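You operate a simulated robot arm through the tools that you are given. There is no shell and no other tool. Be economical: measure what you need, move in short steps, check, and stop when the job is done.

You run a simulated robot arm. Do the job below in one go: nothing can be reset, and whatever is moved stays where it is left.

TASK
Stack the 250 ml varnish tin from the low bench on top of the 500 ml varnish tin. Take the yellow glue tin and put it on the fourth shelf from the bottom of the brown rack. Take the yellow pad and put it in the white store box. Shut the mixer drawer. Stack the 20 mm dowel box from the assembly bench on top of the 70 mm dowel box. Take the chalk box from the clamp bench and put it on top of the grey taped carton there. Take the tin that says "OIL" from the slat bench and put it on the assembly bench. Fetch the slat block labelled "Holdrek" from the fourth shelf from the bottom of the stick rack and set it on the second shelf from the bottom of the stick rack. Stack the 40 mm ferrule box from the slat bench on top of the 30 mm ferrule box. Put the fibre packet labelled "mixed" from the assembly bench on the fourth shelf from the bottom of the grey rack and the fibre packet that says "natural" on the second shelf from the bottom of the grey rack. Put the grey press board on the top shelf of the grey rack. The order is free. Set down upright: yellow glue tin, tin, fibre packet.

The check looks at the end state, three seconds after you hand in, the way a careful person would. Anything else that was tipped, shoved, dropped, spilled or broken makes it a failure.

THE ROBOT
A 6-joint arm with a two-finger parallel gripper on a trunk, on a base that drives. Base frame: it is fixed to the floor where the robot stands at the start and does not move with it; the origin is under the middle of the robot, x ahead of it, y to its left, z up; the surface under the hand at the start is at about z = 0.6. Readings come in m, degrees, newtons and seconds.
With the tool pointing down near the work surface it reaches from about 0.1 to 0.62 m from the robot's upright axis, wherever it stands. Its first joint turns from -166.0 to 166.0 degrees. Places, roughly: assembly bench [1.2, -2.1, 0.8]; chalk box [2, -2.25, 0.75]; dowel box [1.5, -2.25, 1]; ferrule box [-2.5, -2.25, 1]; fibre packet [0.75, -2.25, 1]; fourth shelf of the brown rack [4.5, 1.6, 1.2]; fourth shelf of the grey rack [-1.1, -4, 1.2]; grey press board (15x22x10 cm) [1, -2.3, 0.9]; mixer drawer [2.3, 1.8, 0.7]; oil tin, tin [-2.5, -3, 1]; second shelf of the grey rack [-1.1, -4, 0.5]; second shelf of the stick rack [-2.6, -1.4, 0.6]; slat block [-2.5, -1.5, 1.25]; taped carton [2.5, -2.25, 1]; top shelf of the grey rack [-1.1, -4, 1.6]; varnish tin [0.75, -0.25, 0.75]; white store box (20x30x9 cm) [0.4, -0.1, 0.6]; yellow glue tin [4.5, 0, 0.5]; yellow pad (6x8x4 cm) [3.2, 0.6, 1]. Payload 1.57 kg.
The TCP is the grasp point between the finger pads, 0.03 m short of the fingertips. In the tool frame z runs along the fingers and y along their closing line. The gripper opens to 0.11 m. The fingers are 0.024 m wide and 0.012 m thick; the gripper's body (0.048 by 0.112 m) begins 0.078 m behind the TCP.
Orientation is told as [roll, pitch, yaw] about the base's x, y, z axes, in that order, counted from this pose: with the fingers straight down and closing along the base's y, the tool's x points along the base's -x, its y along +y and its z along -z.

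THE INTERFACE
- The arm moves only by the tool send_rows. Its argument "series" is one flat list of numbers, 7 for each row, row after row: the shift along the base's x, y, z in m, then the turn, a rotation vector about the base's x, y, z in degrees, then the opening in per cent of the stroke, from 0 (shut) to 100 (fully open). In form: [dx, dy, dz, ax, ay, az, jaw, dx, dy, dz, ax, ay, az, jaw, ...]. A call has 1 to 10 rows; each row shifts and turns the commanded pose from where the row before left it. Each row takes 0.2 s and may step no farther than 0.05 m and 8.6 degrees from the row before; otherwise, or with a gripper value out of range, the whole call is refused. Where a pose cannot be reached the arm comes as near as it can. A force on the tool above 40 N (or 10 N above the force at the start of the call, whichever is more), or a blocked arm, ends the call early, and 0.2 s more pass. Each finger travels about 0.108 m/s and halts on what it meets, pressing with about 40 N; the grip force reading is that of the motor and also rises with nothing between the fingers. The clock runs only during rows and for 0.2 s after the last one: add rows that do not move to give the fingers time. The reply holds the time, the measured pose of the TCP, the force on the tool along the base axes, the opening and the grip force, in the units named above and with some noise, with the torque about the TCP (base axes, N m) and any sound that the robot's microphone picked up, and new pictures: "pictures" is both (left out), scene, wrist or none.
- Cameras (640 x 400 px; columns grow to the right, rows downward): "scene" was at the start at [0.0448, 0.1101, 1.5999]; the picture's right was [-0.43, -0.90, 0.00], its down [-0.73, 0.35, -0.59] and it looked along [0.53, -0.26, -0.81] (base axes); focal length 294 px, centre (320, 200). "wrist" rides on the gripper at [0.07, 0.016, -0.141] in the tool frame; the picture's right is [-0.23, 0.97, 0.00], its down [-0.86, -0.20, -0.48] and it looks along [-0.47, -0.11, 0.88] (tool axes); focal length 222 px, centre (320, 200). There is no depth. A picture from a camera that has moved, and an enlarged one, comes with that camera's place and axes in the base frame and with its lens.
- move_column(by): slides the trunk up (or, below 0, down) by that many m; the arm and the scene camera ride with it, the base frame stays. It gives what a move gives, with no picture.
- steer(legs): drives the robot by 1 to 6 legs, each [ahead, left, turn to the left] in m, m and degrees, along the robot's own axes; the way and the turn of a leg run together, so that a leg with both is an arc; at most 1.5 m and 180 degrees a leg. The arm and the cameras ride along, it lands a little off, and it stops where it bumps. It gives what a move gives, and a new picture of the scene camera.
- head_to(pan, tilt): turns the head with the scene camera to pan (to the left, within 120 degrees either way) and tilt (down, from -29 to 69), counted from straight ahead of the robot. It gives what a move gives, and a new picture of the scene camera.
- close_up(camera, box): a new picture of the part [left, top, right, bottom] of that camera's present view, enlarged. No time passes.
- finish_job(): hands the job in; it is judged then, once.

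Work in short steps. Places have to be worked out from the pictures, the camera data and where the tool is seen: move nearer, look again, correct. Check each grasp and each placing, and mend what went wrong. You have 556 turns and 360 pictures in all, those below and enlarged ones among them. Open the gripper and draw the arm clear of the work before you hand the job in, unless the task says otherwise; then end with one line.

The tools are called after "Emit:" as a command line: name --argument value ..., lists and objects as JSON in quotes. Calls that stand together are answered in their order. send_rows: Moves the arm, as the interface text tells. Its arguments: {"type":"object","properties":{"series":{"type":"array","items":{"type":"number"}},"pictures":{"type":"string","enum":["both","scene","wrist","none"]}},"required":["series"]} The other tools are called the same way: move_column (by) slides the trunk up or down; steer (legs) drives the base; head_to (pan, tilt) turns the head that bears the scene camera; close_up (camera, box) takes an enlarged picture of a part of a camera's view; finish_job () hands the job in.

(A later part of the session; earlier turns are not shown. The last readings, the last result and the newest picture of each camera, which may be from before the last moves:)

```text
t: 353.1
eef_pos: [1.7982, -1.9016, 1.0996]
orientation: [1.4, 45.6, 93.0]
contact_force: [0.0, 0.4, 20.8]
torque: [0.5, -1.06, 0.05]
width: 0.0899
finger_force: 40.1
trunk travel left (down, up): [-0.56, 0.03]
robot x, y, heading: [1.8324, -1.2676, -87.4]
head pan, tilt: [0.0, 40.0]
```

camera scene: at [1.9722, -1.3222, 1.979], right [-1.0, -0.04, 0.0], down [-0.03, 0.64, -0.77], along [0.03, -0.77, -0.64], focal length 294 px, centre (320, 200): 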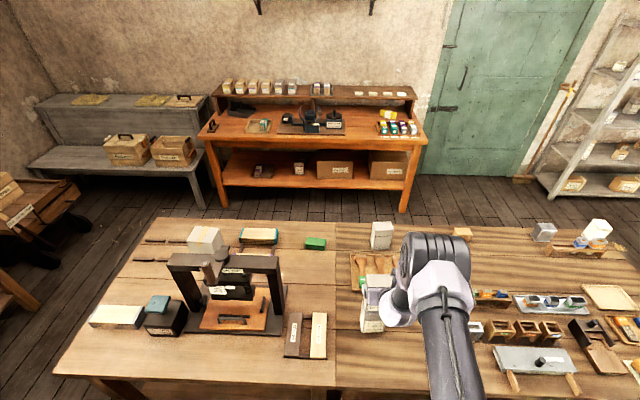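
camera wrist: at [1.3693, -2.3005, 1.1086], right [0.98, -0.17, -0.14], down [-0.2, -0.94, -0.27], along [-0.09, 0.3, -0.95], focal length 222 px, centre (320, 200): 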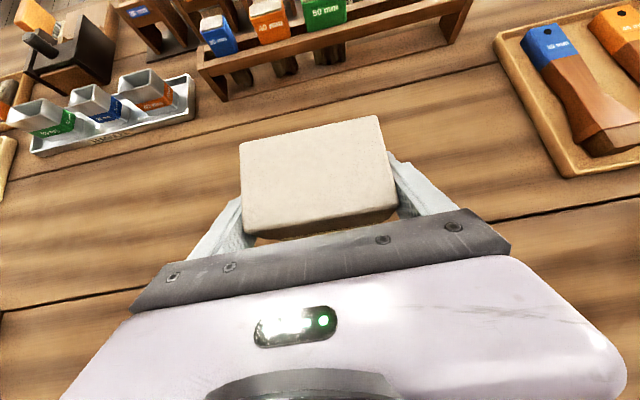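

Contact at 1.10 as predicted. I release gently and withdraw along the tool axis.

Emit:
send_rows --series '[0, 0, 0.002, 0, 0, 0, 60, 0, 0, 0, 0, 0, 0, 80, 0, 0, 0, 0, 0, 0, 95, 0, 0, 0, 0, 0, 0, 98, 0, 0, 0.03, 0, 0, 0, 98, 0, 0, 0.04, 0, 0, 0, 98, 0, 0.02, 0.04, 0, 0, 0, 98, 0, 0.04, 0.02, 0, 0, 0, 98]'

Emit:
close_up --camera "scene" --box '[330, 220, 450, 350]'

```text
t: 354.9
eef_pos: [1.7984, -1.8379, 1.2269]
orientation: [1.3, 45.2, 93.0]
contact_force: [0.2, -0.3, 0.4]
torque: [-0.03, 0.0, 0.0]
width: 0.1077
finger_force: 0.0
trunk travel left (down, up): [-0.56, 0.03]
robot x, y, heading: [1.8305, -1.265, -87.7]
head pan, tilt: [0.0, 40.0]
camera scene: at [1.972, -1.3199, 1.9791], right [-1.0, -0.04, 0.0], down [-0.03, 0.64, -0.77], along [0.03, -0.77, -0.64], focal length 294 px, centre (320, 200)
camera wrist: at [1.7839, -1.7878, 1.3764], right [-0.98, 0.13, -0.14], down [0.16, 0.95, -0.28], along [0.1, -0.29, -0.95], focal length 222 px, centre (320, 200)
```

scene: 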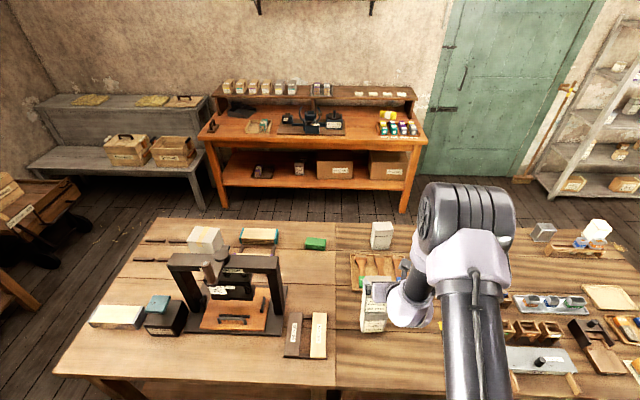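
wrist: 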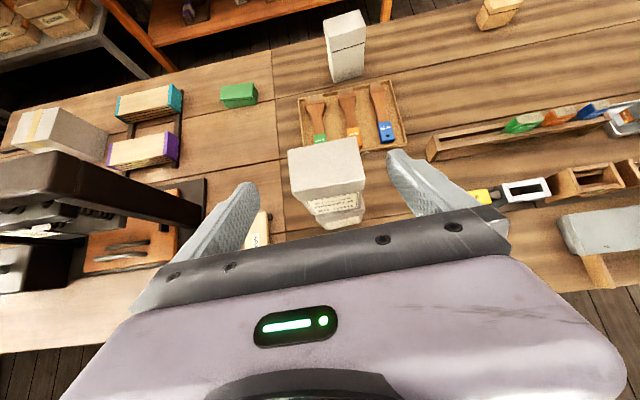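

```text
3.08 times, centred on (390, 285) of scene
camera zoom: at [1.972, -1.3199, 1.9791], right [-1.0, -0.04, 0.0], down [-0.03, 0.64, -0.77], along [0.03, -0.77, -0.64], focal length 904 px, centre (105, -62)
```

zoom: 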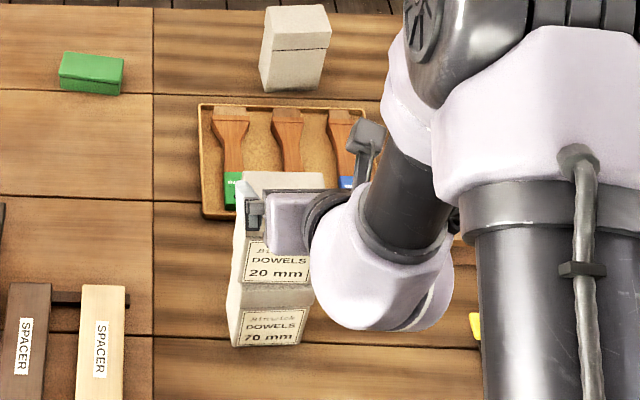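

Stacked well. Now the east/north side: I turn to face east-northeast and look.

Emit:
steer --legs '[[-0.2, 0, 0], [0, 0, 110]]'

Emit:
head_to --pan 40 --tilt 22

```text
t: 361.2
eef_pos: [2.3722, -0.8917, 1.2252]
orientation: [1.4, 45.3, -156.1]
contact_force: [0.5, 0.4, -0.2]
torque: [0.02, -0.03, -0.01]
width: 0.1077
finger_force: 0.1
trunk travel left (down, up): [-0.56, 0.03]
robot x, y, heading: [1.8228, -1.0655, 23.2]
head pan, tilt: [0.0, 40.0]
camera scene: at [1.8263, -0.9114, 1.979], right [0.4, -0.92, 0.0], down [-0.59, -0.25, -0.77], along [0.7, 0.3, -0.64], focal length 294 px, centre (320, 200)
```

scene: 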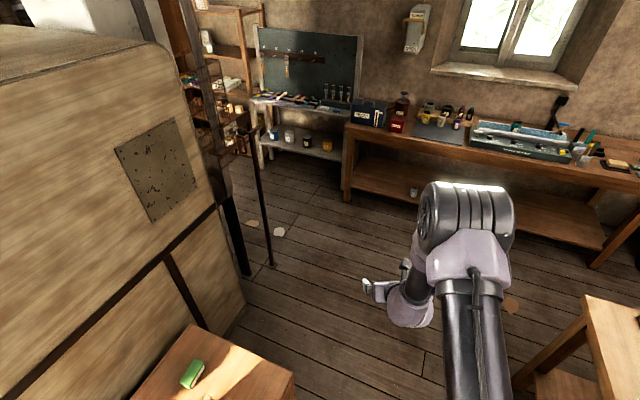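

```text
t: 362.2
eef_pos: [2.3721, -0.8924, 1.2264]
orientation: [1.4, 45.4, -156.1]
contact_force: [0.1, 0.5, -0.1]
torque: [0.0, 0.01, -0.04]
width: 0.1078
finger_force: 0.0
trunk travel left (down, up): [-0.56, 0.03]
robot x, y, heading: [1.8236, -1.07, 23.1]
head pan, tilt: [40.0, 22.0]
camera scene: at [1.79, -0.8621, 2.0071], right [0.89, -0.45, 0.0], down [-0.17, -0.33, -0.93], along [0.42, 0.83, -0.37], focal length 294 px, centre (320, 200)
```

scene: 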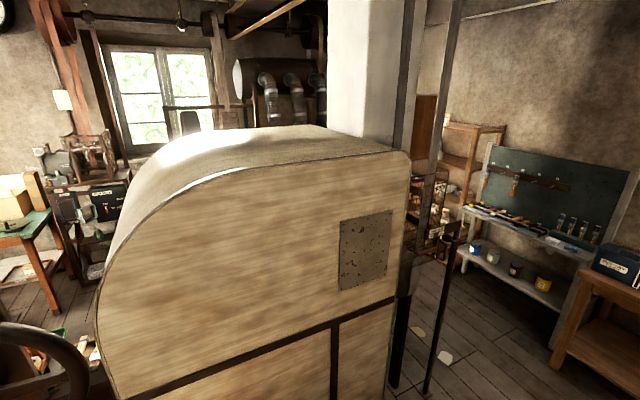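

A big housing blocks the north; the yellow tin is seen on the tool bench's lower shelf to the east. I go around the cabinet corner to about (3.2,-0.5) and look north.

Emit:
steer --legs '[[0.745, -0.24, 0], [0.75, 0.225, 0], [0, 0, 45]]'

Emit:
head_to --pan 0 --tilt 30

```text
t: 372.4
eef_pos: [3.4899, 0.0052, 1.2266]
orientation: [1.5, 45.3, -111.9]
contact_force: [0.6, -0.4, 0.2]
torque: [-0.02, 0.01, -0.05]
width: 0.1077
finger_force: 0.0
trunk travel left (down, up): [-0.56, 0.03]
robot x, y, heading: [3.217, -0.5028, 67.4]
head pan, tilt: [40.0, 22.0]
camera scene: at [3.0526, -0.3776, 2.0071], right [0.95, 0.3, 0.0], down [0.11, -0.36, -0.93], along [-0.28, 0.88, -0.37], focal length 294 px, centre (320, 200)
```

scene: 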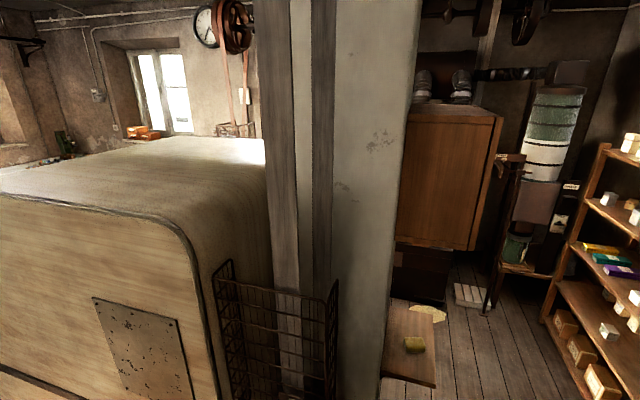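

```text
t: 373.4
eef_pos: [3.4895, 0.0047, 1.227]
orientation: [1.4, 45.3, -111.9]
contact_force: [0.1, -0.2, 0.5]
torque: [0.01, -0.01, 0.03]
width: 0.1077
finger_force: 0.1
trunk travel left (down, up): [-0.56, 0.03]
robot x, y, heading: [3.2197, -0.5038, 67.4]
head pan, tilt: [0.0, 30.0]
camera scene: at [3.1151, -0.3827, 1.9943], right [0.92, -0.38, 0.0], down [-0.19, -0.46, -0.87], along [0.33, 0.8, -0.5], focal length 294 px, centre (320, 200)
```

scene: 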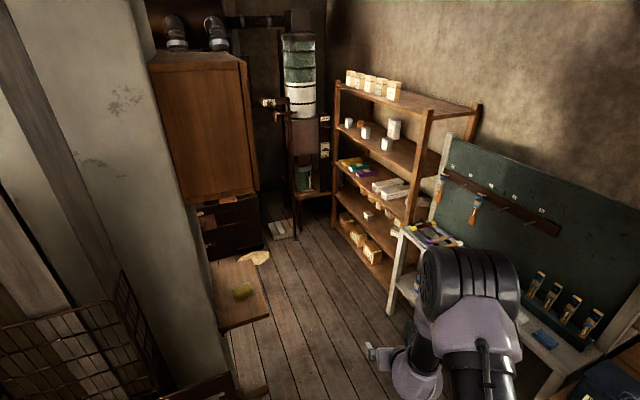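

The yellow pad is on a small wall ledge near (3.16,0.6). I zoom on it and on the rack.

Emit:
close_up --camera "scene" --box '[190, 220, 350, 340]'

Emit:
close_up --camera "scene" --box '[320, 60, 500, 290]'

```text
3.33 times, centred on (270, 280) of scene
camera zoom: at [3.1151, -0.3827, 1.9943], right [0.92, -0.38, 0.0], down [-0.19, -0.46, -0.87], along [0.33, 0.8, -0.5], focal length 979 px, centre (487, -67)
```

zoom: 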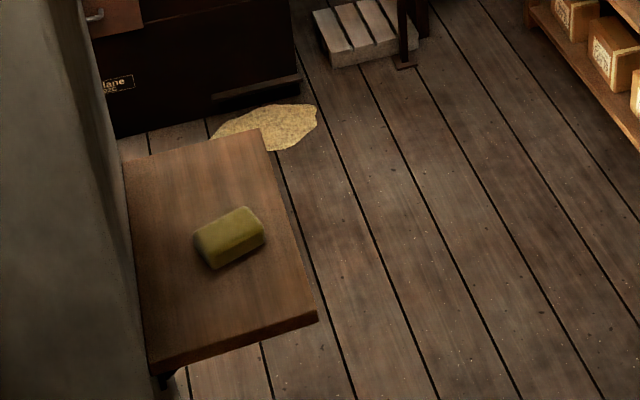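

```text
1.74 times, centred on (410, 175) of scene
camera zoom: at [3.1151, -0.3827, 1.9943], right [0.92, -0.38, 0.0], down [-0.19, -0.46, -0.87], along [0.33, 0.8, -0.5], focal length 511 px, centre (164, 244)
```

zoom: 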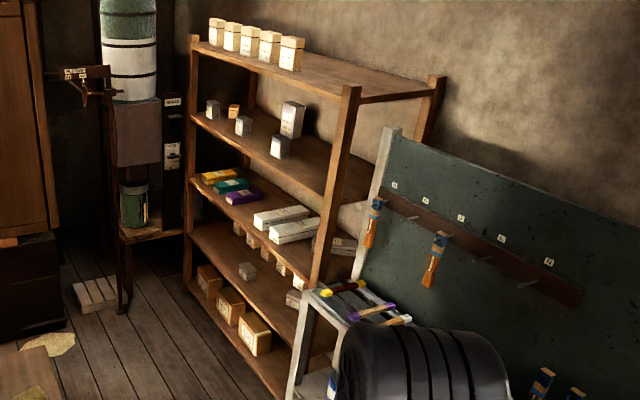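

I turn east and shift to face the tool bench, to see the glue tin on its lower shelf.

Emit:
steer --legs '[[0, 0, -67.4], [0.1, 0.45, 0]]'

Emit:
head_to --pan 15 --tilt 45

```text
t: 379.2
eef_pos: [3.898, -0.1235, 1.2264]
orientation: [1.4, 45.2, 179.8]
contact_force: [-0.3, -0.2, 0.1]
torque: [-0.01, -0.01, 0.01]
width: 0.1077
finger_force: 0.1
trunk travel left (down, up): [-0.56, 0.03]
robot x, y, heading: [3.3246, -0.058, -1.1]
head pan, tilt: [0.0, 30.0]
camera scene: at [3.3966, 0.0828, 1.9943], right [-0.02, -1.0, 0.0], down [-0.5, 0.01, -0.87], along [0.87, -0.01, -0.5], focal length 294 px, centre (320, 200)
```

scene: 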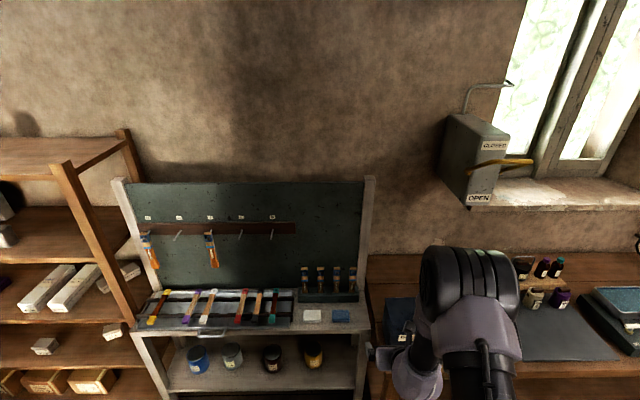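

```text
t: 379.9
eef_pos: [3.8973, -0.1226, 1.2265]
orientation: [1.4, 45.3, 179.8]
contact_force: [-0.2, -0.1, -0.5]
torque: [0.02, -0.02, -0.01]
width: 0.1079
finger_force: 0.0
trunk travel left (down, up): [-0.56, 0.03]
robot x, y, heading: [3.3248, -0.0547, -0.8]
head pan, tilt: [15.0, 45.0]
camera scene: at [3.3849, 0.1036, 1.9718], right [0.24, -0.97, 0.0], down [-0.69, -0.17, -0.71], along [0.69, 0.17, -0.71], focal length 294 px, centre (320, 200)
```

scene: 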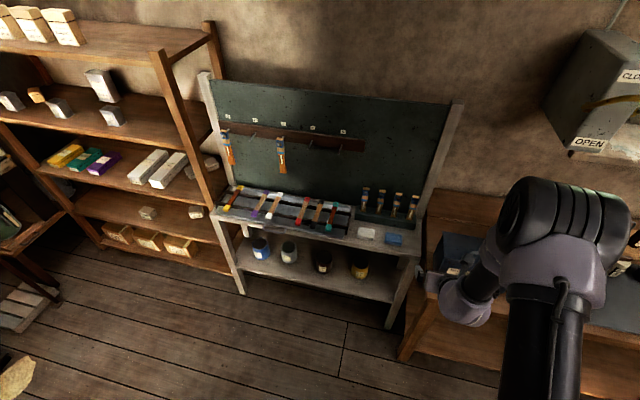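

The yellow tin sits near the front of the lower shelf, ≈(4.27,0.10). I lower the column and raise the hand tilt to 15° below horizontal.

Emit:
move_column --by -0.5

Emit:
send_rows --series '[0, 0, 0, 0, -7.5, 0, 100, 0, 0, 0, 0, -7.5, 0, 100, 0, 0, 0, 0, -7.5, 0, 100, 0, 0, 0, 0, -7.5, 0, 100]'

```text
refused: -0.5 is not a number from -0.4 to 0.4
```

```text
t: 380.9
eef_pos: [3.8965, -0.1227, 1.226]
orientation: [0.9, 75.3, 179.3]
contact_force: [-0.2, 0.0, 0.3]
torque: [0.02, 0.0, 0.0]
width: 0.11
finger_force: 0.0
trunk travel left (down, up): [-0.56, 0.03]
robot x, y, heading: [3.326, -0.0568, -0.9]
head pan, tilt: [15.0, 45.0]
camera scene: at [3.3854, 0.1037, 1.9717], right [0.24, -0.97, 0.0], down [-0.69, -0.17, -0.71], along [0.69, 0.17, -0.71], focal length 294 px, centre (320, 200)
camera wrist: at [3.7787, -0.1361, 1.3296], right [-0.08, -0.97, -0.22], down [-0.67, 0.22, -0.71], along [0.73, 0.09, -0.67], focal length 222 px, centre (320, 200)
```

scene: 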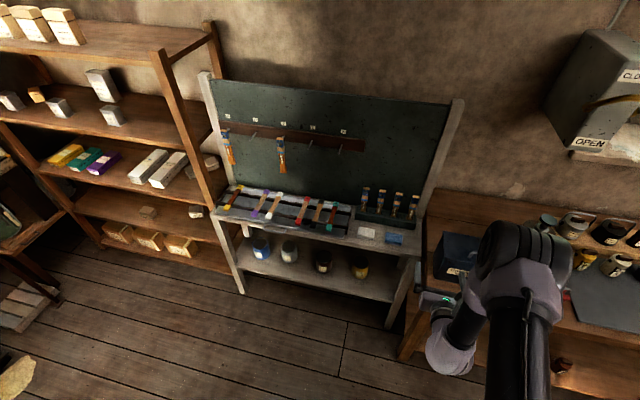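
wrist: 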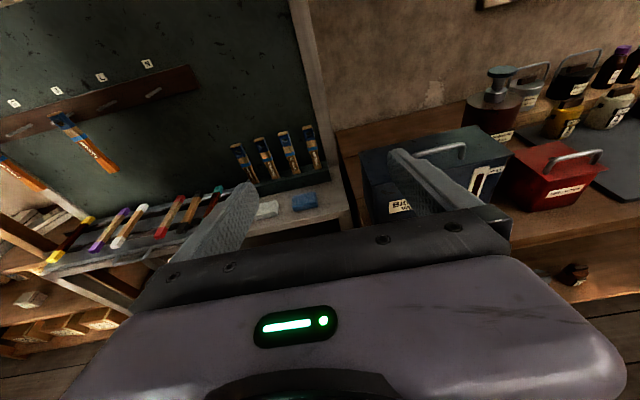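

I back off slightly, align to the tin laterally, then lower the column.

Emit:
steer --legs '[[-0.12, 0.23, 1]]'

Emit:
move_column --by -0.4

Emit:
move_column --by -0.16

Emit:
head_to --pan 0 --tilt 40

```text
t: 382.8
eef_pos: [3.8332, 0.1198, 1.2268]
orientation: [1.0, 75.3, -179.8]
contact_force: [0.4, 0.1, -0.2]
torque: [-0.02, 0.01, -0.03]
width: 0.11
finger_force: 0.1
trunk travel left (down, up): [-0.56, 0.03]
robot x, y, heading: [3.2583, 0.1778, 0.1]
head pan, tilt: [15.0, 45.0]
camera scene: at [3.3181, 0.3412, 1.9716], right [0.26, -0.97, 0.0], down [-0.68, -0.18, -0.71], along [0.68, 0.18, -0.71], focal length 294 px, centre (320, 200)
```

scene: 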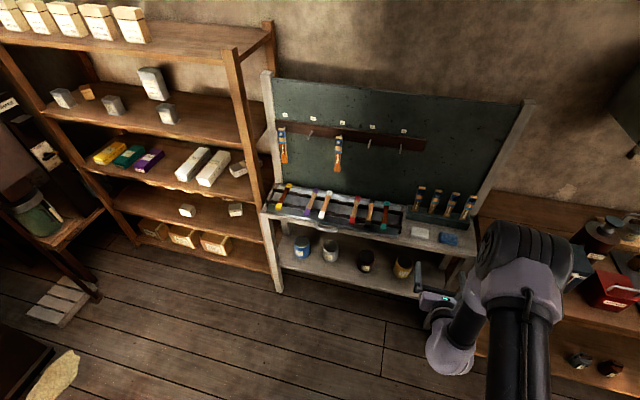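

```text
t: 386.6
eef_pos: [3.842, 0.1131, 0.8178]
orientation: [-1.1, 74.5, 178.1]
contact_force: [0.2, 0.6, -0.3]
torque: [0.02, 0.01, 0.0]
width: 0.1101
finger_force: 0.1
trunk travel left (down, up): [-0.16, 0.43]
robot x, y, heading: [3.2578, 0.1776, -0.1]
head pan, tilt: [15.0, 45.0]
```

```text
t: 388.5
eef_pos: [3.84, 0.1149, 0.6584]
orientation: [-1.1, 74.6, 178.0]
contact_force: [0.9, -0.5, -0.1]
torque: [-0.04, -0.01, -0.03]
width: 0.1098
finger_force: 0.1
trunk travel left (down, up): [0.0, 0.59]
robot x, y, heading: [3.2647, 0.1761, -0.0]
head pan, tilt: [15.0, 45.0]
```

```text
t: 389.2
eef_pos: [3.8403, 0.1138, 0.6589]
orientation: [-1.0, 74.6, 178.1]
contact_force: [0.0, 0.1, -0.6]
torque: [-0.03, 0.0, 0.01]
width: 0.1098
finger_force: 0.0
trunk travel left (down, up): [0.0, 0.59]
robot x, y, heading: [3.2578, 0.1753, -0.3]
head pan, tilt: [0.0, 40.0]
camera scene: at [3.299, 0.2816, 1.3803], right [-0.5, -0.87, 0.0], down [-0.83, 0.48, -0.3], along [0.26, -0.15, -0.95], focal length 294 px, centre (320, 200)
```

scene: 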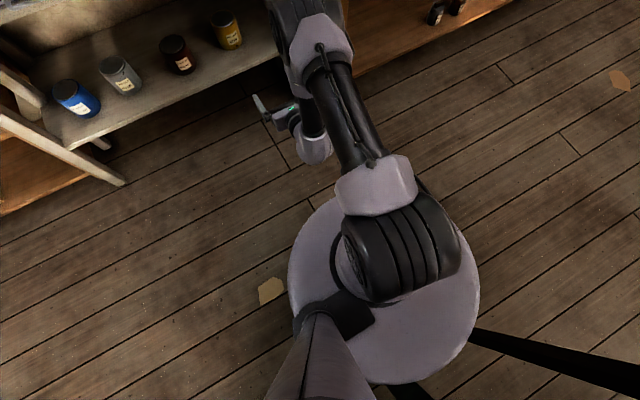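

The head camera's axes look off (as if nudged). I command the head again and check.

Emit:
head_to --pan 0 --tilt 30

```text
t: 390.0
eef_pos: [3.839, 0.1157, 0.6591]
orientation: [-1.1, 74.6, 178.0]
contact_force: [0.8, 0.5, 0.4]
torque: [-0.01, 0.0, 0.0]
width: 0.11
finger_force: 0.1
trunk travel left (down, up): [0.0, 0.59]
robot x, y, heading: [3.2606, 0.1807, -0.1]
head pan, tilt: [0.0, 30.0]
camera scene: at [3.299, 0.2818, 1.3806], right [-0.5, -0.87, 0.0], down [-0.83, 0.48, -0.3], along [0.26, -0.15, -0.95], focal length 294 px, centre (320, 200)
```

scene: 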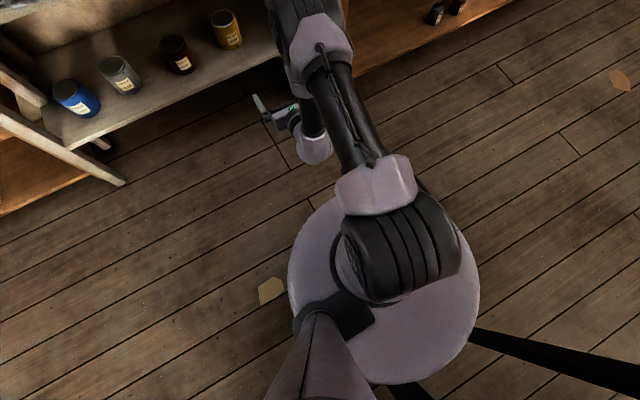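

The head is stuck against something. I raise the column again and retest.

Emit:
move_column --by 0.3

Emit:
head_to --pan 0 --tilt 35

```text
t: 393.0
eef_pos: [3.846, 0.1156, 0.9585]
orientation: [-0.6, 74.3, 178.8]
contact_force: [0.1, 0.9, 0.3]
torque: [-0.01, 0.02, -0.02]
width: 0.1098
finger_force: 0.1
trunk travel left (down, up): [-0.3, 0.29]
robot x, y, heading: [3.2578, 0.1769, -0.3]
head pan, tilt: [0.0, 30.0]
```

```text
t: 393.6
eef_pos: [3.8458, 0.1135, 0.9584]
orientation: [-0.6, 74.4, 178.6]
contact_force: [0.4, 0.3, -0.6]
torque: [-0.03, -0.02, 0.02]
width: 0.1101
finger_force: 0.1
trunk travel left (down, up): [-0.3, 0.29]
robot x, y, heading: [3.2585, 0.1765, -0.3]
head pan, tilt: [0.0, 35.0]
camera scene: at [3.3092, 0.2875, 1.6805], right [-0.41, -0.91, 0.0], down [-0.87, 0.39, -0.3], along [0.27, -0.12, -0.96], focal length 294 px, centre (320, 200)
```

scene: 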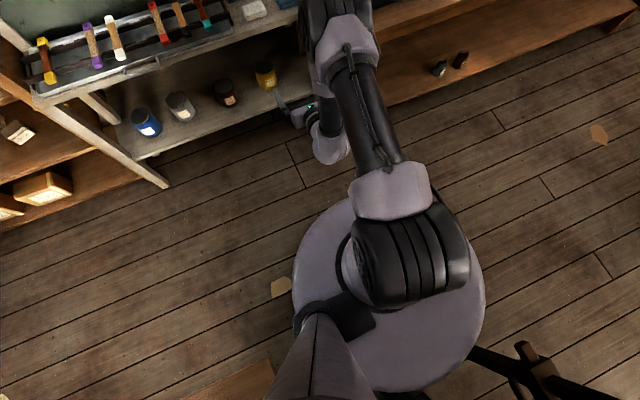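

Still stuck, likely against the pillar on my left. I move right away from it and retest.

Emit:
steer --legs '[[0, -0.25, 0]]'

Emit:
head_to --pan 5 --tilt 40

```text
t: 394.3
eef_pos: [3.8488, 0.1095, 0.956]
orientation: [-0.3, 74.5, 178.6]
contact_force: [-0.2, -0.5, 0.6]
torque: [0.0, -0.01, 0.03]
width: 0.1102
finger_force: 0.2
trunk travel left (down, up): [-0.3, 0.29]
robot x, y, heading: [3.2658, 0.1781, -0.6]
head pan, tilt: [0.0, 35.0]
stopped in leg 1: the robot was blocked; the commanded pose is now the measured one
camera scene: at [3.3136, 0.2889, 1.6801], right [-0.38, -0.92, 0.0], down [-0.88, 0.37, -0.3], along [0.27, -0.11, -0.96], focal length 294 px, centre (320, 200)
```

scene: 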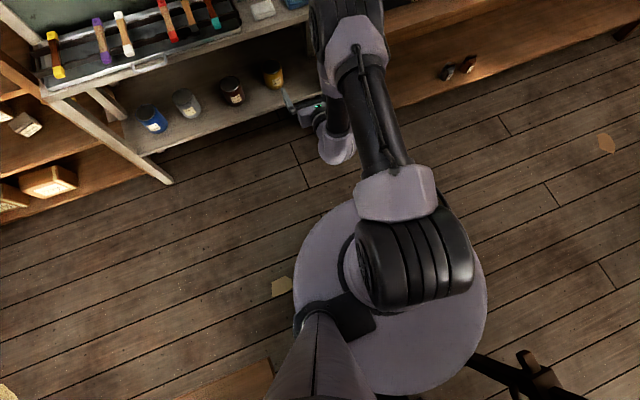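

```text
t: 395.0
eef_pos: [3.8468, 0.1114, 0.9565]
orientation: [-0.4, 74.4, 178.5]
contact_force: [0.0, -0.2, -0.6]
torque: [0.02, -0.01, 0.02]
width: 0.1102
finger_force: 0.1
trunk travel left (down, up): [-0.3, 0.29]
robot x, y, heading: [3.2608, 0.1735, -0.6]
head pan, tilt: [5.0, 40.0]
camera scene: at [3.3121, 0.288, 1.6799], right [-0.4, -0.92, 0.0], down [-0.88, 0.38, -0.3], along [0.27, -0.12, -0.96], focal length 294 px, centre (320, 200)
```

scene: 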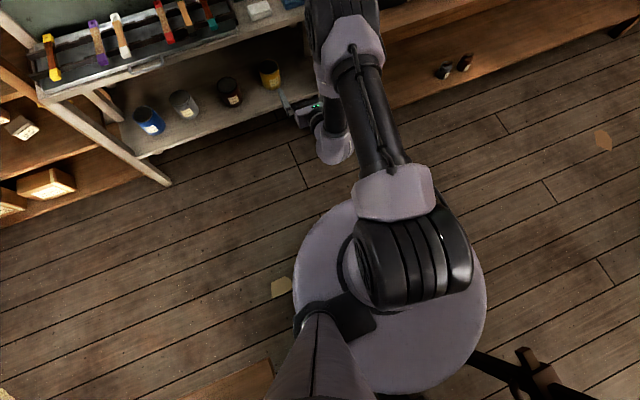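

The head's rear probably came down onto the wire cage beside the pillar; I raise the column fully to free it.

Emit:
move_column --by 0.28

Emit:
head_to --pan -20 --tilt 45

```text
t: 397.8
eef_pos: [3.8347, 0.1165, 1.2463]
orientation: [0.9, 75.3, 179.9]
contact_force: [0.7, -0.7, -1.0]
torque: [0.0, 0.03, 0.03]
width: 0.1101
finger_force: 0.1
trunk travel left (down, up): [-0.58, 0.01]
robot x, y, heading: [3.2617, 0.1737, -0.5]
head pan, tilt: [5.0, 40.0]
```

```text
t: 398.7
eef_pos: [3.8341, 0.1158, 1.2475]
orientation: [0.9, 75.3, 179.8]
contact_force: [-1.0, 0.3, 0.2]
torque: [0.01, -0.01, -0.02]
width: 0.11
finger_force: 0.0
trunk travel left (down, up): [-0.58, 0.01]
robot x, y, heading: [3.2639, 0.1762, -0.2]
head pan, tilt: [-20.0, 45.0]
camera scene: at [3.3177, 0.2895, 1.9917], right [-0.35, -0.94, 0.0], down [-0.66, 0.25, -0.71], along [0.66, -0.25, -0.71], focal length 294 px, centre (320, 200)
```

scene: 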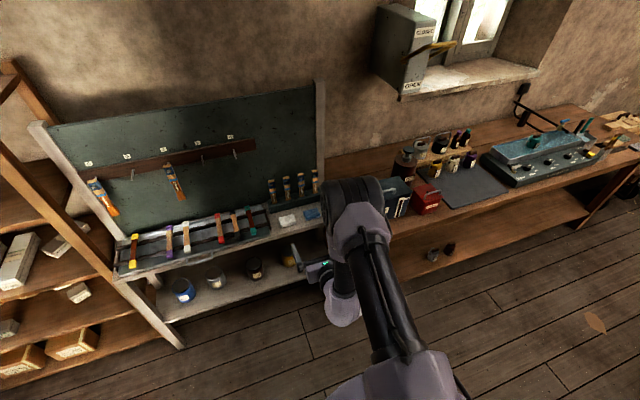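

Freed. I look left/behind to see what blocked it.

Emit:
head_to --pan 110 --tilt 55

Emit:
head_to --pan -110 --tilt 55

```text
t: 400.8
eef_pos: [3.8336, 0.1172, 1.2471]
orientation: [0.9, 75.3, 179.8]
contact_force: [-0.1, -0.2, -0.1]
torque: [-0.02, 0.0, 0.02]
width: 0.1101
finger_force: 0.1
trunk travel left (down, up): [-0.58, 0.01]
robot x, y, heading: [3.2609, 0.1759, -0.4]
head pan, tilt: [110.0, 55.0]
camera scene: at [3.2174, 0.3857, 1.9783], right [0.94, 0.34, 0.0], down [0.28, -0.77, -0.57], along [-0.19, 0.54, -0.82], focal length 294 px, centre (320, 200)
```

scene: 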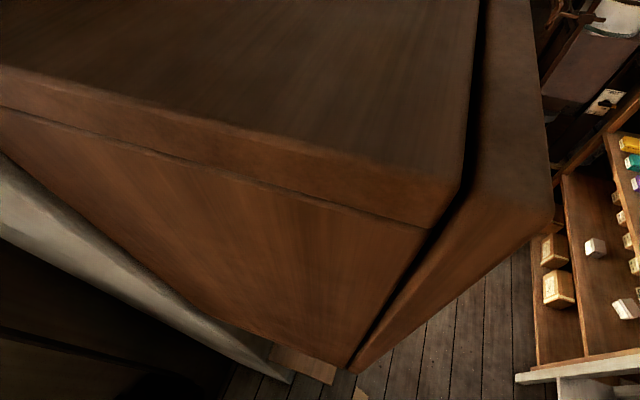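

```text
t: 404.0
eef_pos: [3.8351, 0.116, 1.2468]
orientation: [0.9, 75.3, 179.8]
contact_force: [0.2, -0.2, -1.0]
torque: [0.0, 0.01, 0.01]
width: 0.11
finger_force: 0.2
trunk travel left (down, up): [-0.58, 0.01]
robot x, y, heading: [3.2652, 0.1755, -0.4]
head pan, tilt: [-110.0, 55.0]
camera scene: at [3.2165, 0.2502, 1.9783], right [-0.94, 0.35, 0.0], down [0.28, 0.77, -0.57], along [-0.2, -0.54, -0.82], focal length 294 px, centre (320, 200)
```

scene: 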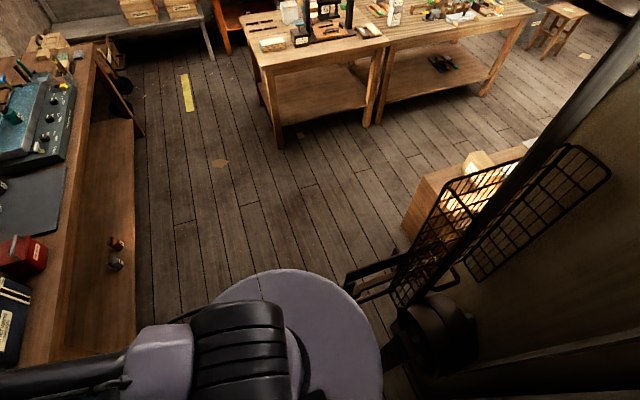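

A brown wall cabinet on the pillar is what the head landed on. I'll stay further right/forward: approach the tin at heading ~20° from about (3.43,-0.13), lowering there.

Emit:
steer --legs '[[0, -0.3, 0], [0.17, 0, 0], [0, 0, 20]]'

Emit:
move_column --by -0.38

Emit:
head_to --pan 0 --tilt 40

```text
t: 404.7
eef_pos: [3.8361, 0.1113, 1.2462]
orientation: [0.7, 75.2, 179.6]
contact_force: [-0.3, -0.4, 1.2]
torque: [-0.03, -0.03, 0.02]
width: 0.1098
finger_force: 0.1
trunk travel left (down, up): [-0.58, 0.01]
robot x, y, heading: [3.2653, 0.1719, -0.6]
head pan, tilt: [-110.0, 55.0]
stopped in leg 1: the robot was blocked; the commanded pose is now the measured one
camera scene: at [3.2185, 0.2451, 1.9783], right [-0.94, 0.35, 0.0], down [0.29, 0.77, -0.57], along [-0.2, -0.54, -0.82], focal length 294 px, centre (320, 200)
```

scene: 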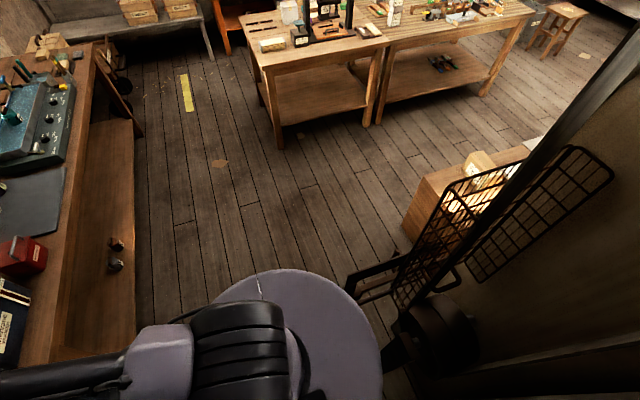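

```text
t: 408.4
eef_pos: [3.8368, 0.1058, 0.8642]
orientation: [-1.2, 75.1, 177.8]
contact_force: [0.6, 0.1, -0.3]
torque: [0.04, 0.01, 0.0]
width: 0.11
finger_force: 0.0
trunk travel left (down, up): [-0.2, 0.39]
robot x, y, heading: [3.2601, 0.168, -0.3]
head pan, tilt: [-110.0, 55.0]
```

```text
t: 410.3
eef_pos: [3.8468, 0.1041, 0.8584]
orientation: [-1.1, 74.5, 177.9]
contact_force: [-0.5, 0.0, -0.1]
torque: [0.0, -0.06, -0.01]
width: 0.1098
finger_force: 0.1
trunk travel left (down, up): [-0.2, 0.39]
robot x, y, heading: [3.2634, 0.1698, -0.3]
head pan, tilt: [0.0, 40.0]
camera scene: at [3.3014, 0.2383, 1.6], right [-0.85, -0.53, 0.01], down [-0.43, 0.69, -0.58], along [0.3, -0.5, -0.81], focal length 294 px, centre (320, 200)
```

scene: 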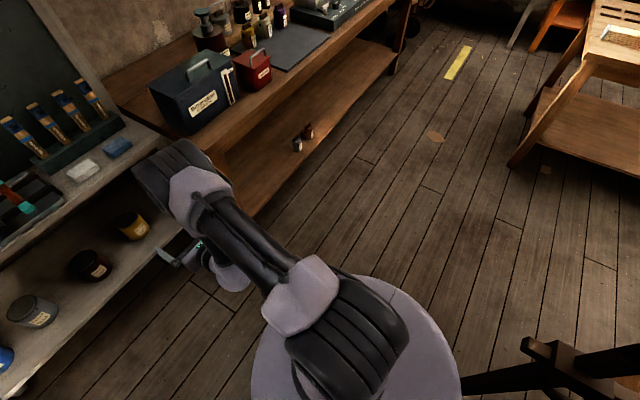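

The stand behind-right blocks pure sideways motion. I raise the column, go ahead first, then right.

Emit:
move_column --by 0.38

Emit:
steer --legs '[[0.15, 0, 0], [0, -0.3, 0]]'

Emit:
head_to --pan 100 --tilt 45

```text
t: 414.0
eef_pos: [3.8359, 0.1115, 1.2462]
orientation: [0.9, 75.2, 179.8]
contact_force: [0.1, -0.2, 0.7]
torque: [-0.01, 0.01, -0.01]
width: 0.11
finger_force: 0.0
trunk travel left (down, up): [-0.58, 0.01]
robot x, y, heading: [3.2621, 0.1723, -0.2]
head pan, tilt: [0.0, 40.0]
```

```text
t: 417.0
eef_pos: [3.9824, -0.192, 1.2465]
orientation: [0.8, 75.1, 179.3]
contact_force: [0.3, 0.2, 0.8]
torque: [0.02, -0.04, 0.02]
width: 0.1099
finger_force: 0.1
trunk travel left (down, up): [-0.58, 0.01]
robot x, y, heading: [3.4078, -0.1302, -0.7]
head pan, tilt: [0.0, 40.0]
camera scene: at [3.4762, 0.0117, 1.999], right [-0.01, -1.0, 0.0], down [-0.64, 0.01, -0.77], along [0.77, -0.01, -0.64], focal length 294 px, centre (320, 200)
```

scene: 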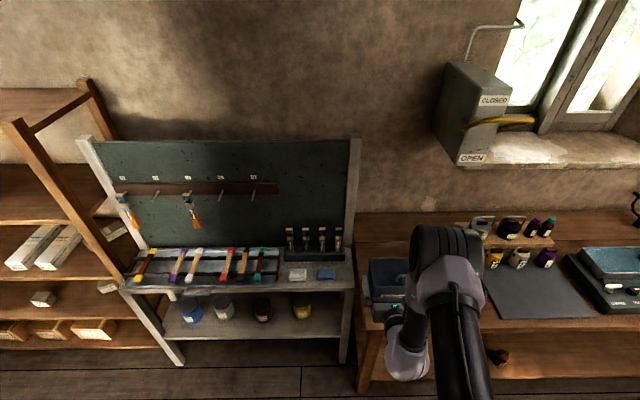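

```text
t: 418.8
eef_pos: [3.9827, -0.1921, 1.2462]
orientation: [0.9, 75.1, 179.4]
contact_force: [0.1, -0.1, -0.1]
torque: [0.05, 0.0, 0.01]
width: 0.11
finger_force: 0.1
trunk travel left (down, up): [-0.58, 0.01]
robot x, y, heading: [3.4109, -0.1265, -0.5]
head pan, tilt: [100.0, 45.0]
camera scene: at [3.3781, 0.0934, 1.9917], right [0.99, 0.16, 0.0], down [0.11, -0.7, -0.71], along [-0.11, 0.7, -0.71], focal length 294 px, centre (320, 200)
```

scene: 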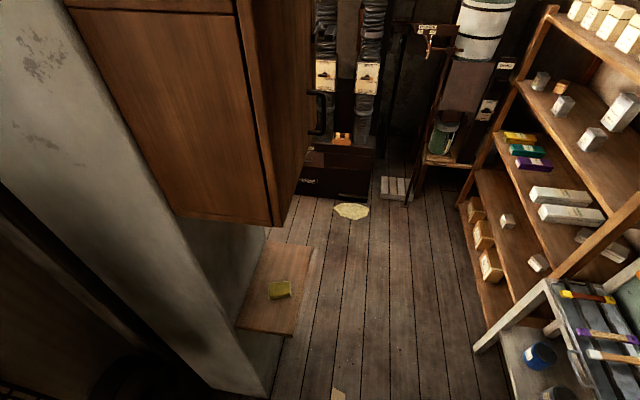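

Good overview: pad on the ledge at left, glue tin on the shelf ahead. I turn 20° and lower.

Emit:
steer --legs '[[0, 0, 20]]'

Emit:
move_column --by -0.4

Emit:
move_column --by -0.17

Emit:
head_to --pan 0 --tilt 45

```text
t: 420.2
eef_pos: [3.9701, 0.0061, 1.2463]
orientation: [0.9, 75.3, -160.7]
contact_force: [-0.1, -0.2, 0.3]
torque: [-0.01, -0.02, -0.02]
width: 0.1101
finger_force: 0.1
trunk travel left (down, up): [-0.58, 0.01]
robot x, y, heading: [3.4077, -0.1286, 19.1]
head pan, tilt: [100.0, 45.0]
camera scene: at [3.3049, 0.0697, 1.9917], right [0.87, 0.49, 0.0], down [0.34, -0.62, -0.71], along [-0.34, 0.62, -0.71], focal length 294 px, centre (320, 200)
```

scene: 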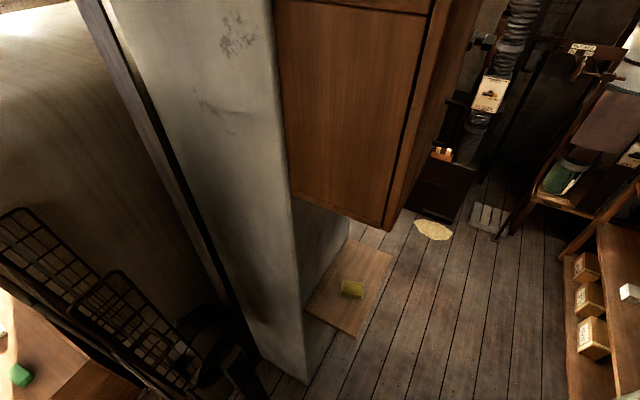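

```text
t: 424.1
eef_pos: [3.9705, 0.006, 0.8462]
orientation: [0.8, 75.2, -160.8]
contact_force: [-1.4, 0.0, -1.0]
torque: [-0.01, -0.02, -0.01]
width: 0.1095
finger_force: 0.0
trunk travel left (down, up): [-0.18, 0.41]
robot x, y, heading: [3.412, -0.1303, 19.2]
head pan, tilt: [100.0, 45.0]
```

```text
t: 426.0
eef_pos: [3.9713, 0.0055, 0.6765]
orientation: [0.9, 75.1, -160.8]
contact_force: [0.1, 0.6, -0.3]
torque: [-0.03, -0.01, -0.02]
width: 0.1101
finger_force: 0.0
trunk travel left (down, up): [-0.01, 0.58]
robot x, y, heading: [3.4079, -0.1283, 19.3]
head pan, tilt: [100.0, 45.0]
```

```text
t: 427.7
eef_pos: [3.9703, 0.0057, 0.6757]
orientation: [0.9, 75.1, -160.8]
contact_force: [-1.2, -0.1, 0.3]
torque: [0.01, -0.01, -0.02]
width: 0.1098
finger_force: 0.0
trunk travel left (down, up): [-0.01, 0.58]
robot x, y, heading: [3.4123, -0.1271, 19.2]
head pan, tilt: [0.0, 45.0]
camera scene: at [3.4213, 0.0252, 1.4217], right [0.33, -0.94, 0.0], down [-0.67, -0.23, -0.71], along [0.67, 0.23, -0.71], focal length 294 px, centre (320, 200)
```

scene: 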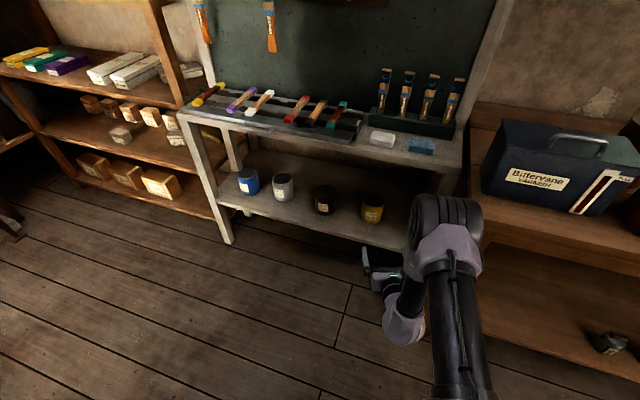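

Emit:
close_up --camera "scene" --box '[300, 140, 480, 260]'

Emit:
close_up --camera "wrist" --box '[0, 0, 640, 400]'

```text
3.33 times, centred on (390, 200) of scene
camera zoom: at [3.4213, 0.0252, 1.4217], right [0.33, -0.94, 0.0], down [-0.67, -0.23, -0.71], along [0.67, 0.23, -0.71], focal length 979 px, centre (87, 200)
```

zoom: 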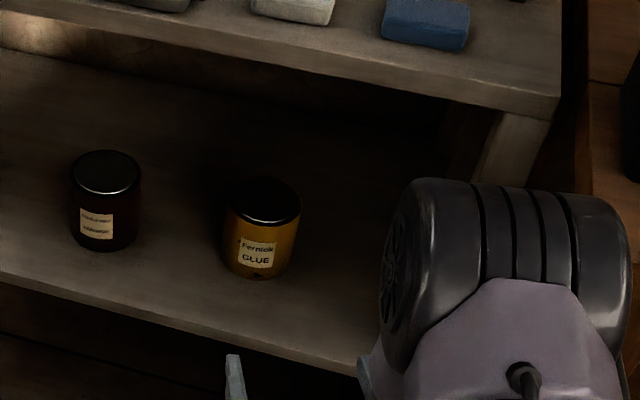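

```text
1.00 times, centred on (320, 200) of wrist (not enlarged: the box is as wide or as high as the picture)
camera zoom: at [3.8629, -0.0475, 0.7798], right [0.25, -0.94, -0.22], down [-0.71, -0.03, -0.71], along [0.66, 0.33, -0.67], focal length 222 px, centre (320, 200)
```

zoom: 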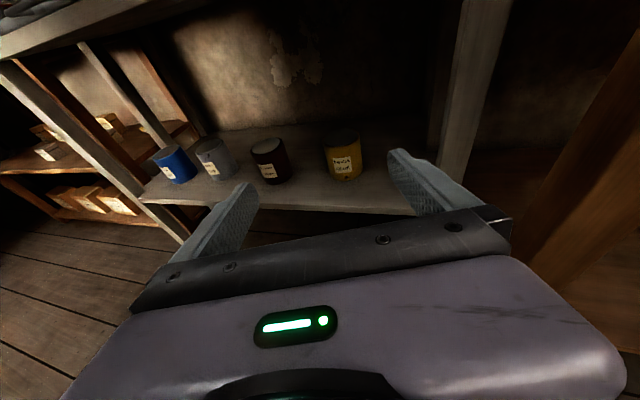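

The tin (dia ≈9 cm) is ≈(4.33,0.10) with shelf z≈0.42. I lower the arm to z≈0.5 and open fully, then look.

Emit:
send_rows --series '[0, 0, -0.045, 0, 0, 0, 100, 0, 0, -0.045, 0, 0, 0, 100, 0, 0, -0.045, 0, 0, 0, 100, 0, 0, -0.04, 0, 0, 0, 100]'

```text
t: 428.7
eef_pos: [3.9683, 0.005, 0.502]
orientation: [0.8, 75.3, -160.8]
contact_force: [0.7, 0.1, -0.3]
torque: [-0.02, -0.03, -0.02]
width: 0.11
finger_force: 0.0
trunk travel left (down, up): [-0.01, 0.58]
robot x, y, heading: [3.4095, -0.127, 19.1]
head pan, tilt: [0.0, 45.0]
camera scene: at [3.4213, 0.0252, 1.4217], right [0.33, -0.94, 0.0], down [-0.67, -0.23, -0.71], along [0.67, 0.23, -0.71], focal length 294 px, centre (320, 200)
camera wrist: at [3.8611, -0.0482, 0.6056], right [0.25, -0.94, -0.22], down [-0.71, -0.03, -0.71], along [0.66, 0.33, -0.67], focal length 222 px, centre (320, 200)
```

scene: 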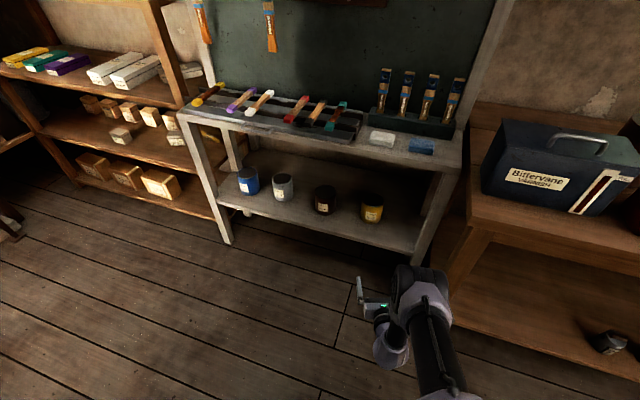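
wrist: 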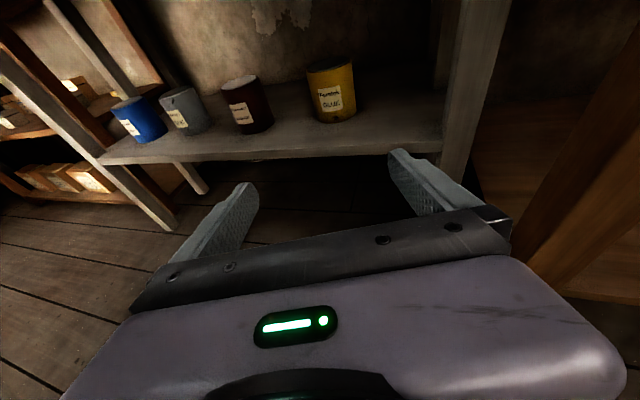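

Emit:
close_up --camera "wrist" --box '[230, 30, 430, 160]'

Emit:
close_up --camera "scene" --box '[300, 160, 440, 260]'

```text
3.08 times, centred on (330, 95) of wrist
camera zoom: at [3.8611, -0.0482, 0.6056], right [0.25, -0.94, -0.22], down [-0.71, -0.03, -0.71], along [0.66, 0.33, -0.67], focal length 684 px, centre (289, 523)
```

zoom: 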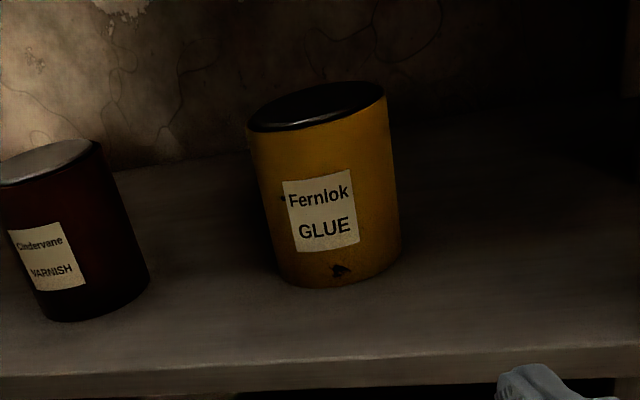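

```text
4.00 times, centred on (370, 210) of scene
camera zoom: at [3.4213, 0.0252, 1.4217], right [0.33, -0.94, 0.0], down [-0.67, -0.23, -0.71], along [0.67, 0.23, -0.71], focal length 1175 px, centre (120, 160)
```

zoom: 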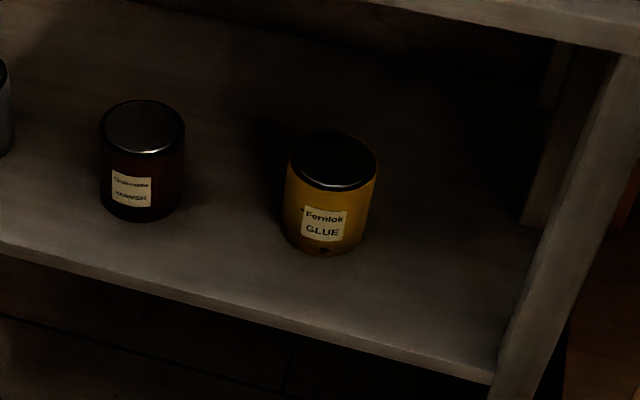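

Tin is ≈4 cm right of my approach line and ≈0.39 m ahead. I strafe right 3.8 cm and drive 0.24 ahead, then compare tin edges with the finger gap.

Emit:
steer --legs '[[0, -0.038, 0], [0.24, 0, 0]]'

Emit:
close_up --camera "wrist" --box '[0, 0, 640, 400]'

```text
t: 431.0
eef_pos: [4.2071, 0.0453, 0.5018]
orientation: [0.9, 75.2, -160.9]
contact_force: [0.2, 0.4, 0.4]
torque: [0.01, -0.02, -0.02]
width: 0.11
finger_force: 0.1
trunk travel left (down, up): [-0.01, 0.58]
robot x, y, heading: [3.648, -0.0906, 18.9]
head pan, tilt: [0.0, 45.0]
camera scene: at [3.6595, 0.0675, 1.4217], right [0.33, -0.95, 0.0], down [-0.67, -0.23, -0.71], along [0.67, 0.23, -0.71], focal length 294 px, centre (320, 200)
```

scene: 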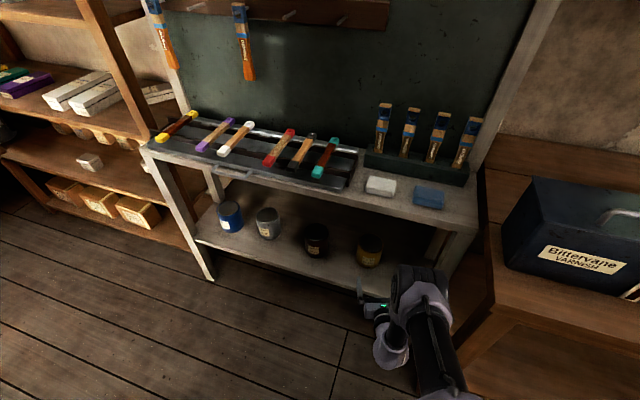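

```text
1.00 times, centred on (320, 200) of wrist (not enlarged: the box is as wide or as high as the picture)
camera zoom: at [4.099, -0.0071, 0.606], right [0.25, -0.94, -0.22], down [-0.71, -0.03, -0.71], along [0.66, 0.33, -0.67], focal length 222 px, centre (320, 200)
```

zoom: 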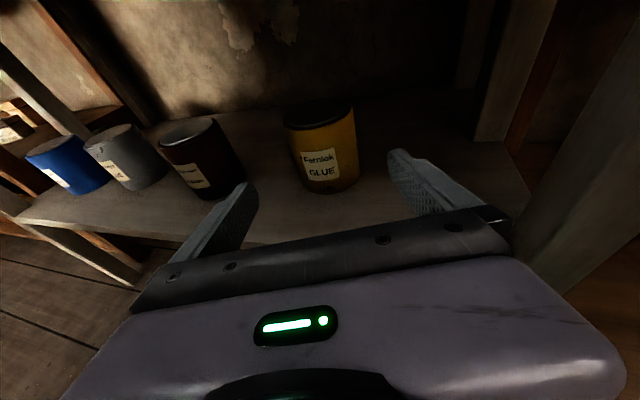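

Emit:
close_up --camera "wrist" --box '[250, 80, 410, 220]'

```text
2.86 times, centred on (330, 150) of wrist
camera zoom: at [4.099, -0.0071, 0.606], right [0.25, -0.94, -0.22], down [-0.71, -0.03, -0.71], along [0.66, 0.33, -0.67], focal length 635 px, centre (291, 343)
```

zoom: 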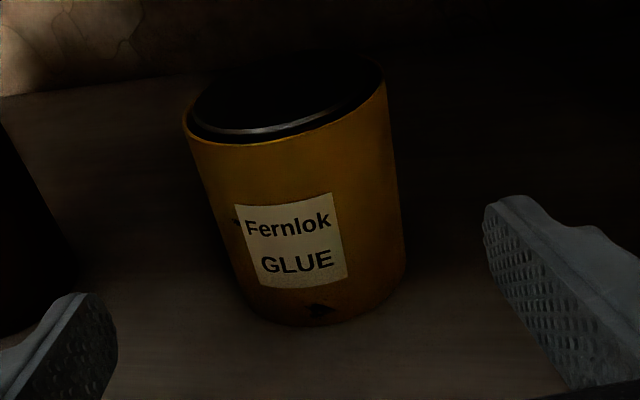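

Tin dia ≈9.8 cm, nearly centred on my axis (≈2 mm right). I lower to z≈0.44, nudge right, and advance partway.

Emit:
send_rows --series '[0.001, -0.002, -0.031, 0, 0, 0, 100, 0, 0, -0.031, 0, 0, 0, 100, 0.0283, 0.0098, 0, 0, 0, 0, 100, 0.0283, 0.0098, 0, 0, 0, 0, 100, 0.0283, 0.0098, 0, 0, 0, 0, 100]' --pictures "wrist"

```text
t: 432.2
eef_pos: [4.2872, 0.0746, 0.4613]
orientation: [0.9, 75.2, -161.0]
contact_force: [-0.4, -0.1, 0.4]
torque: [-0.03, 0.0, -0.03]
width: 0.1101
finger_force: 0.0
out of reach, approached as far as the arm can: row 3, 4, 5
trunk travel left (down, up): [-0.01, 0.58]
robot x, y, heading: [3.6498, -0.0887, 18.9]
head pan, tilt: [0.0, 45.0]
camera wrist: at [4.1803, 0.0201, 0.5652], right [0.25, -0.94, -0.22], down [-0.71, -0.03, -0.7], along [0.66, 0.33, -0.68], focal length 222 px, centre (320, 200)
```

wrist: 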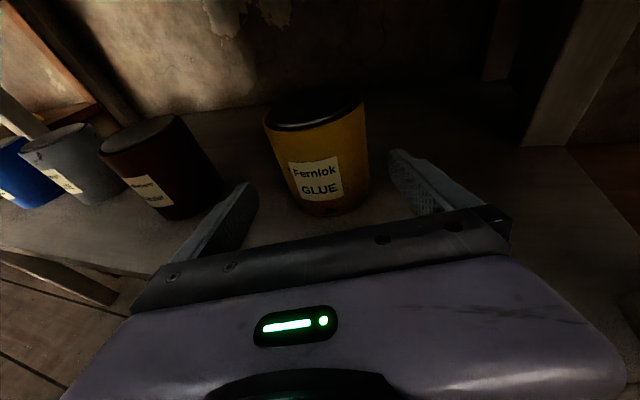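

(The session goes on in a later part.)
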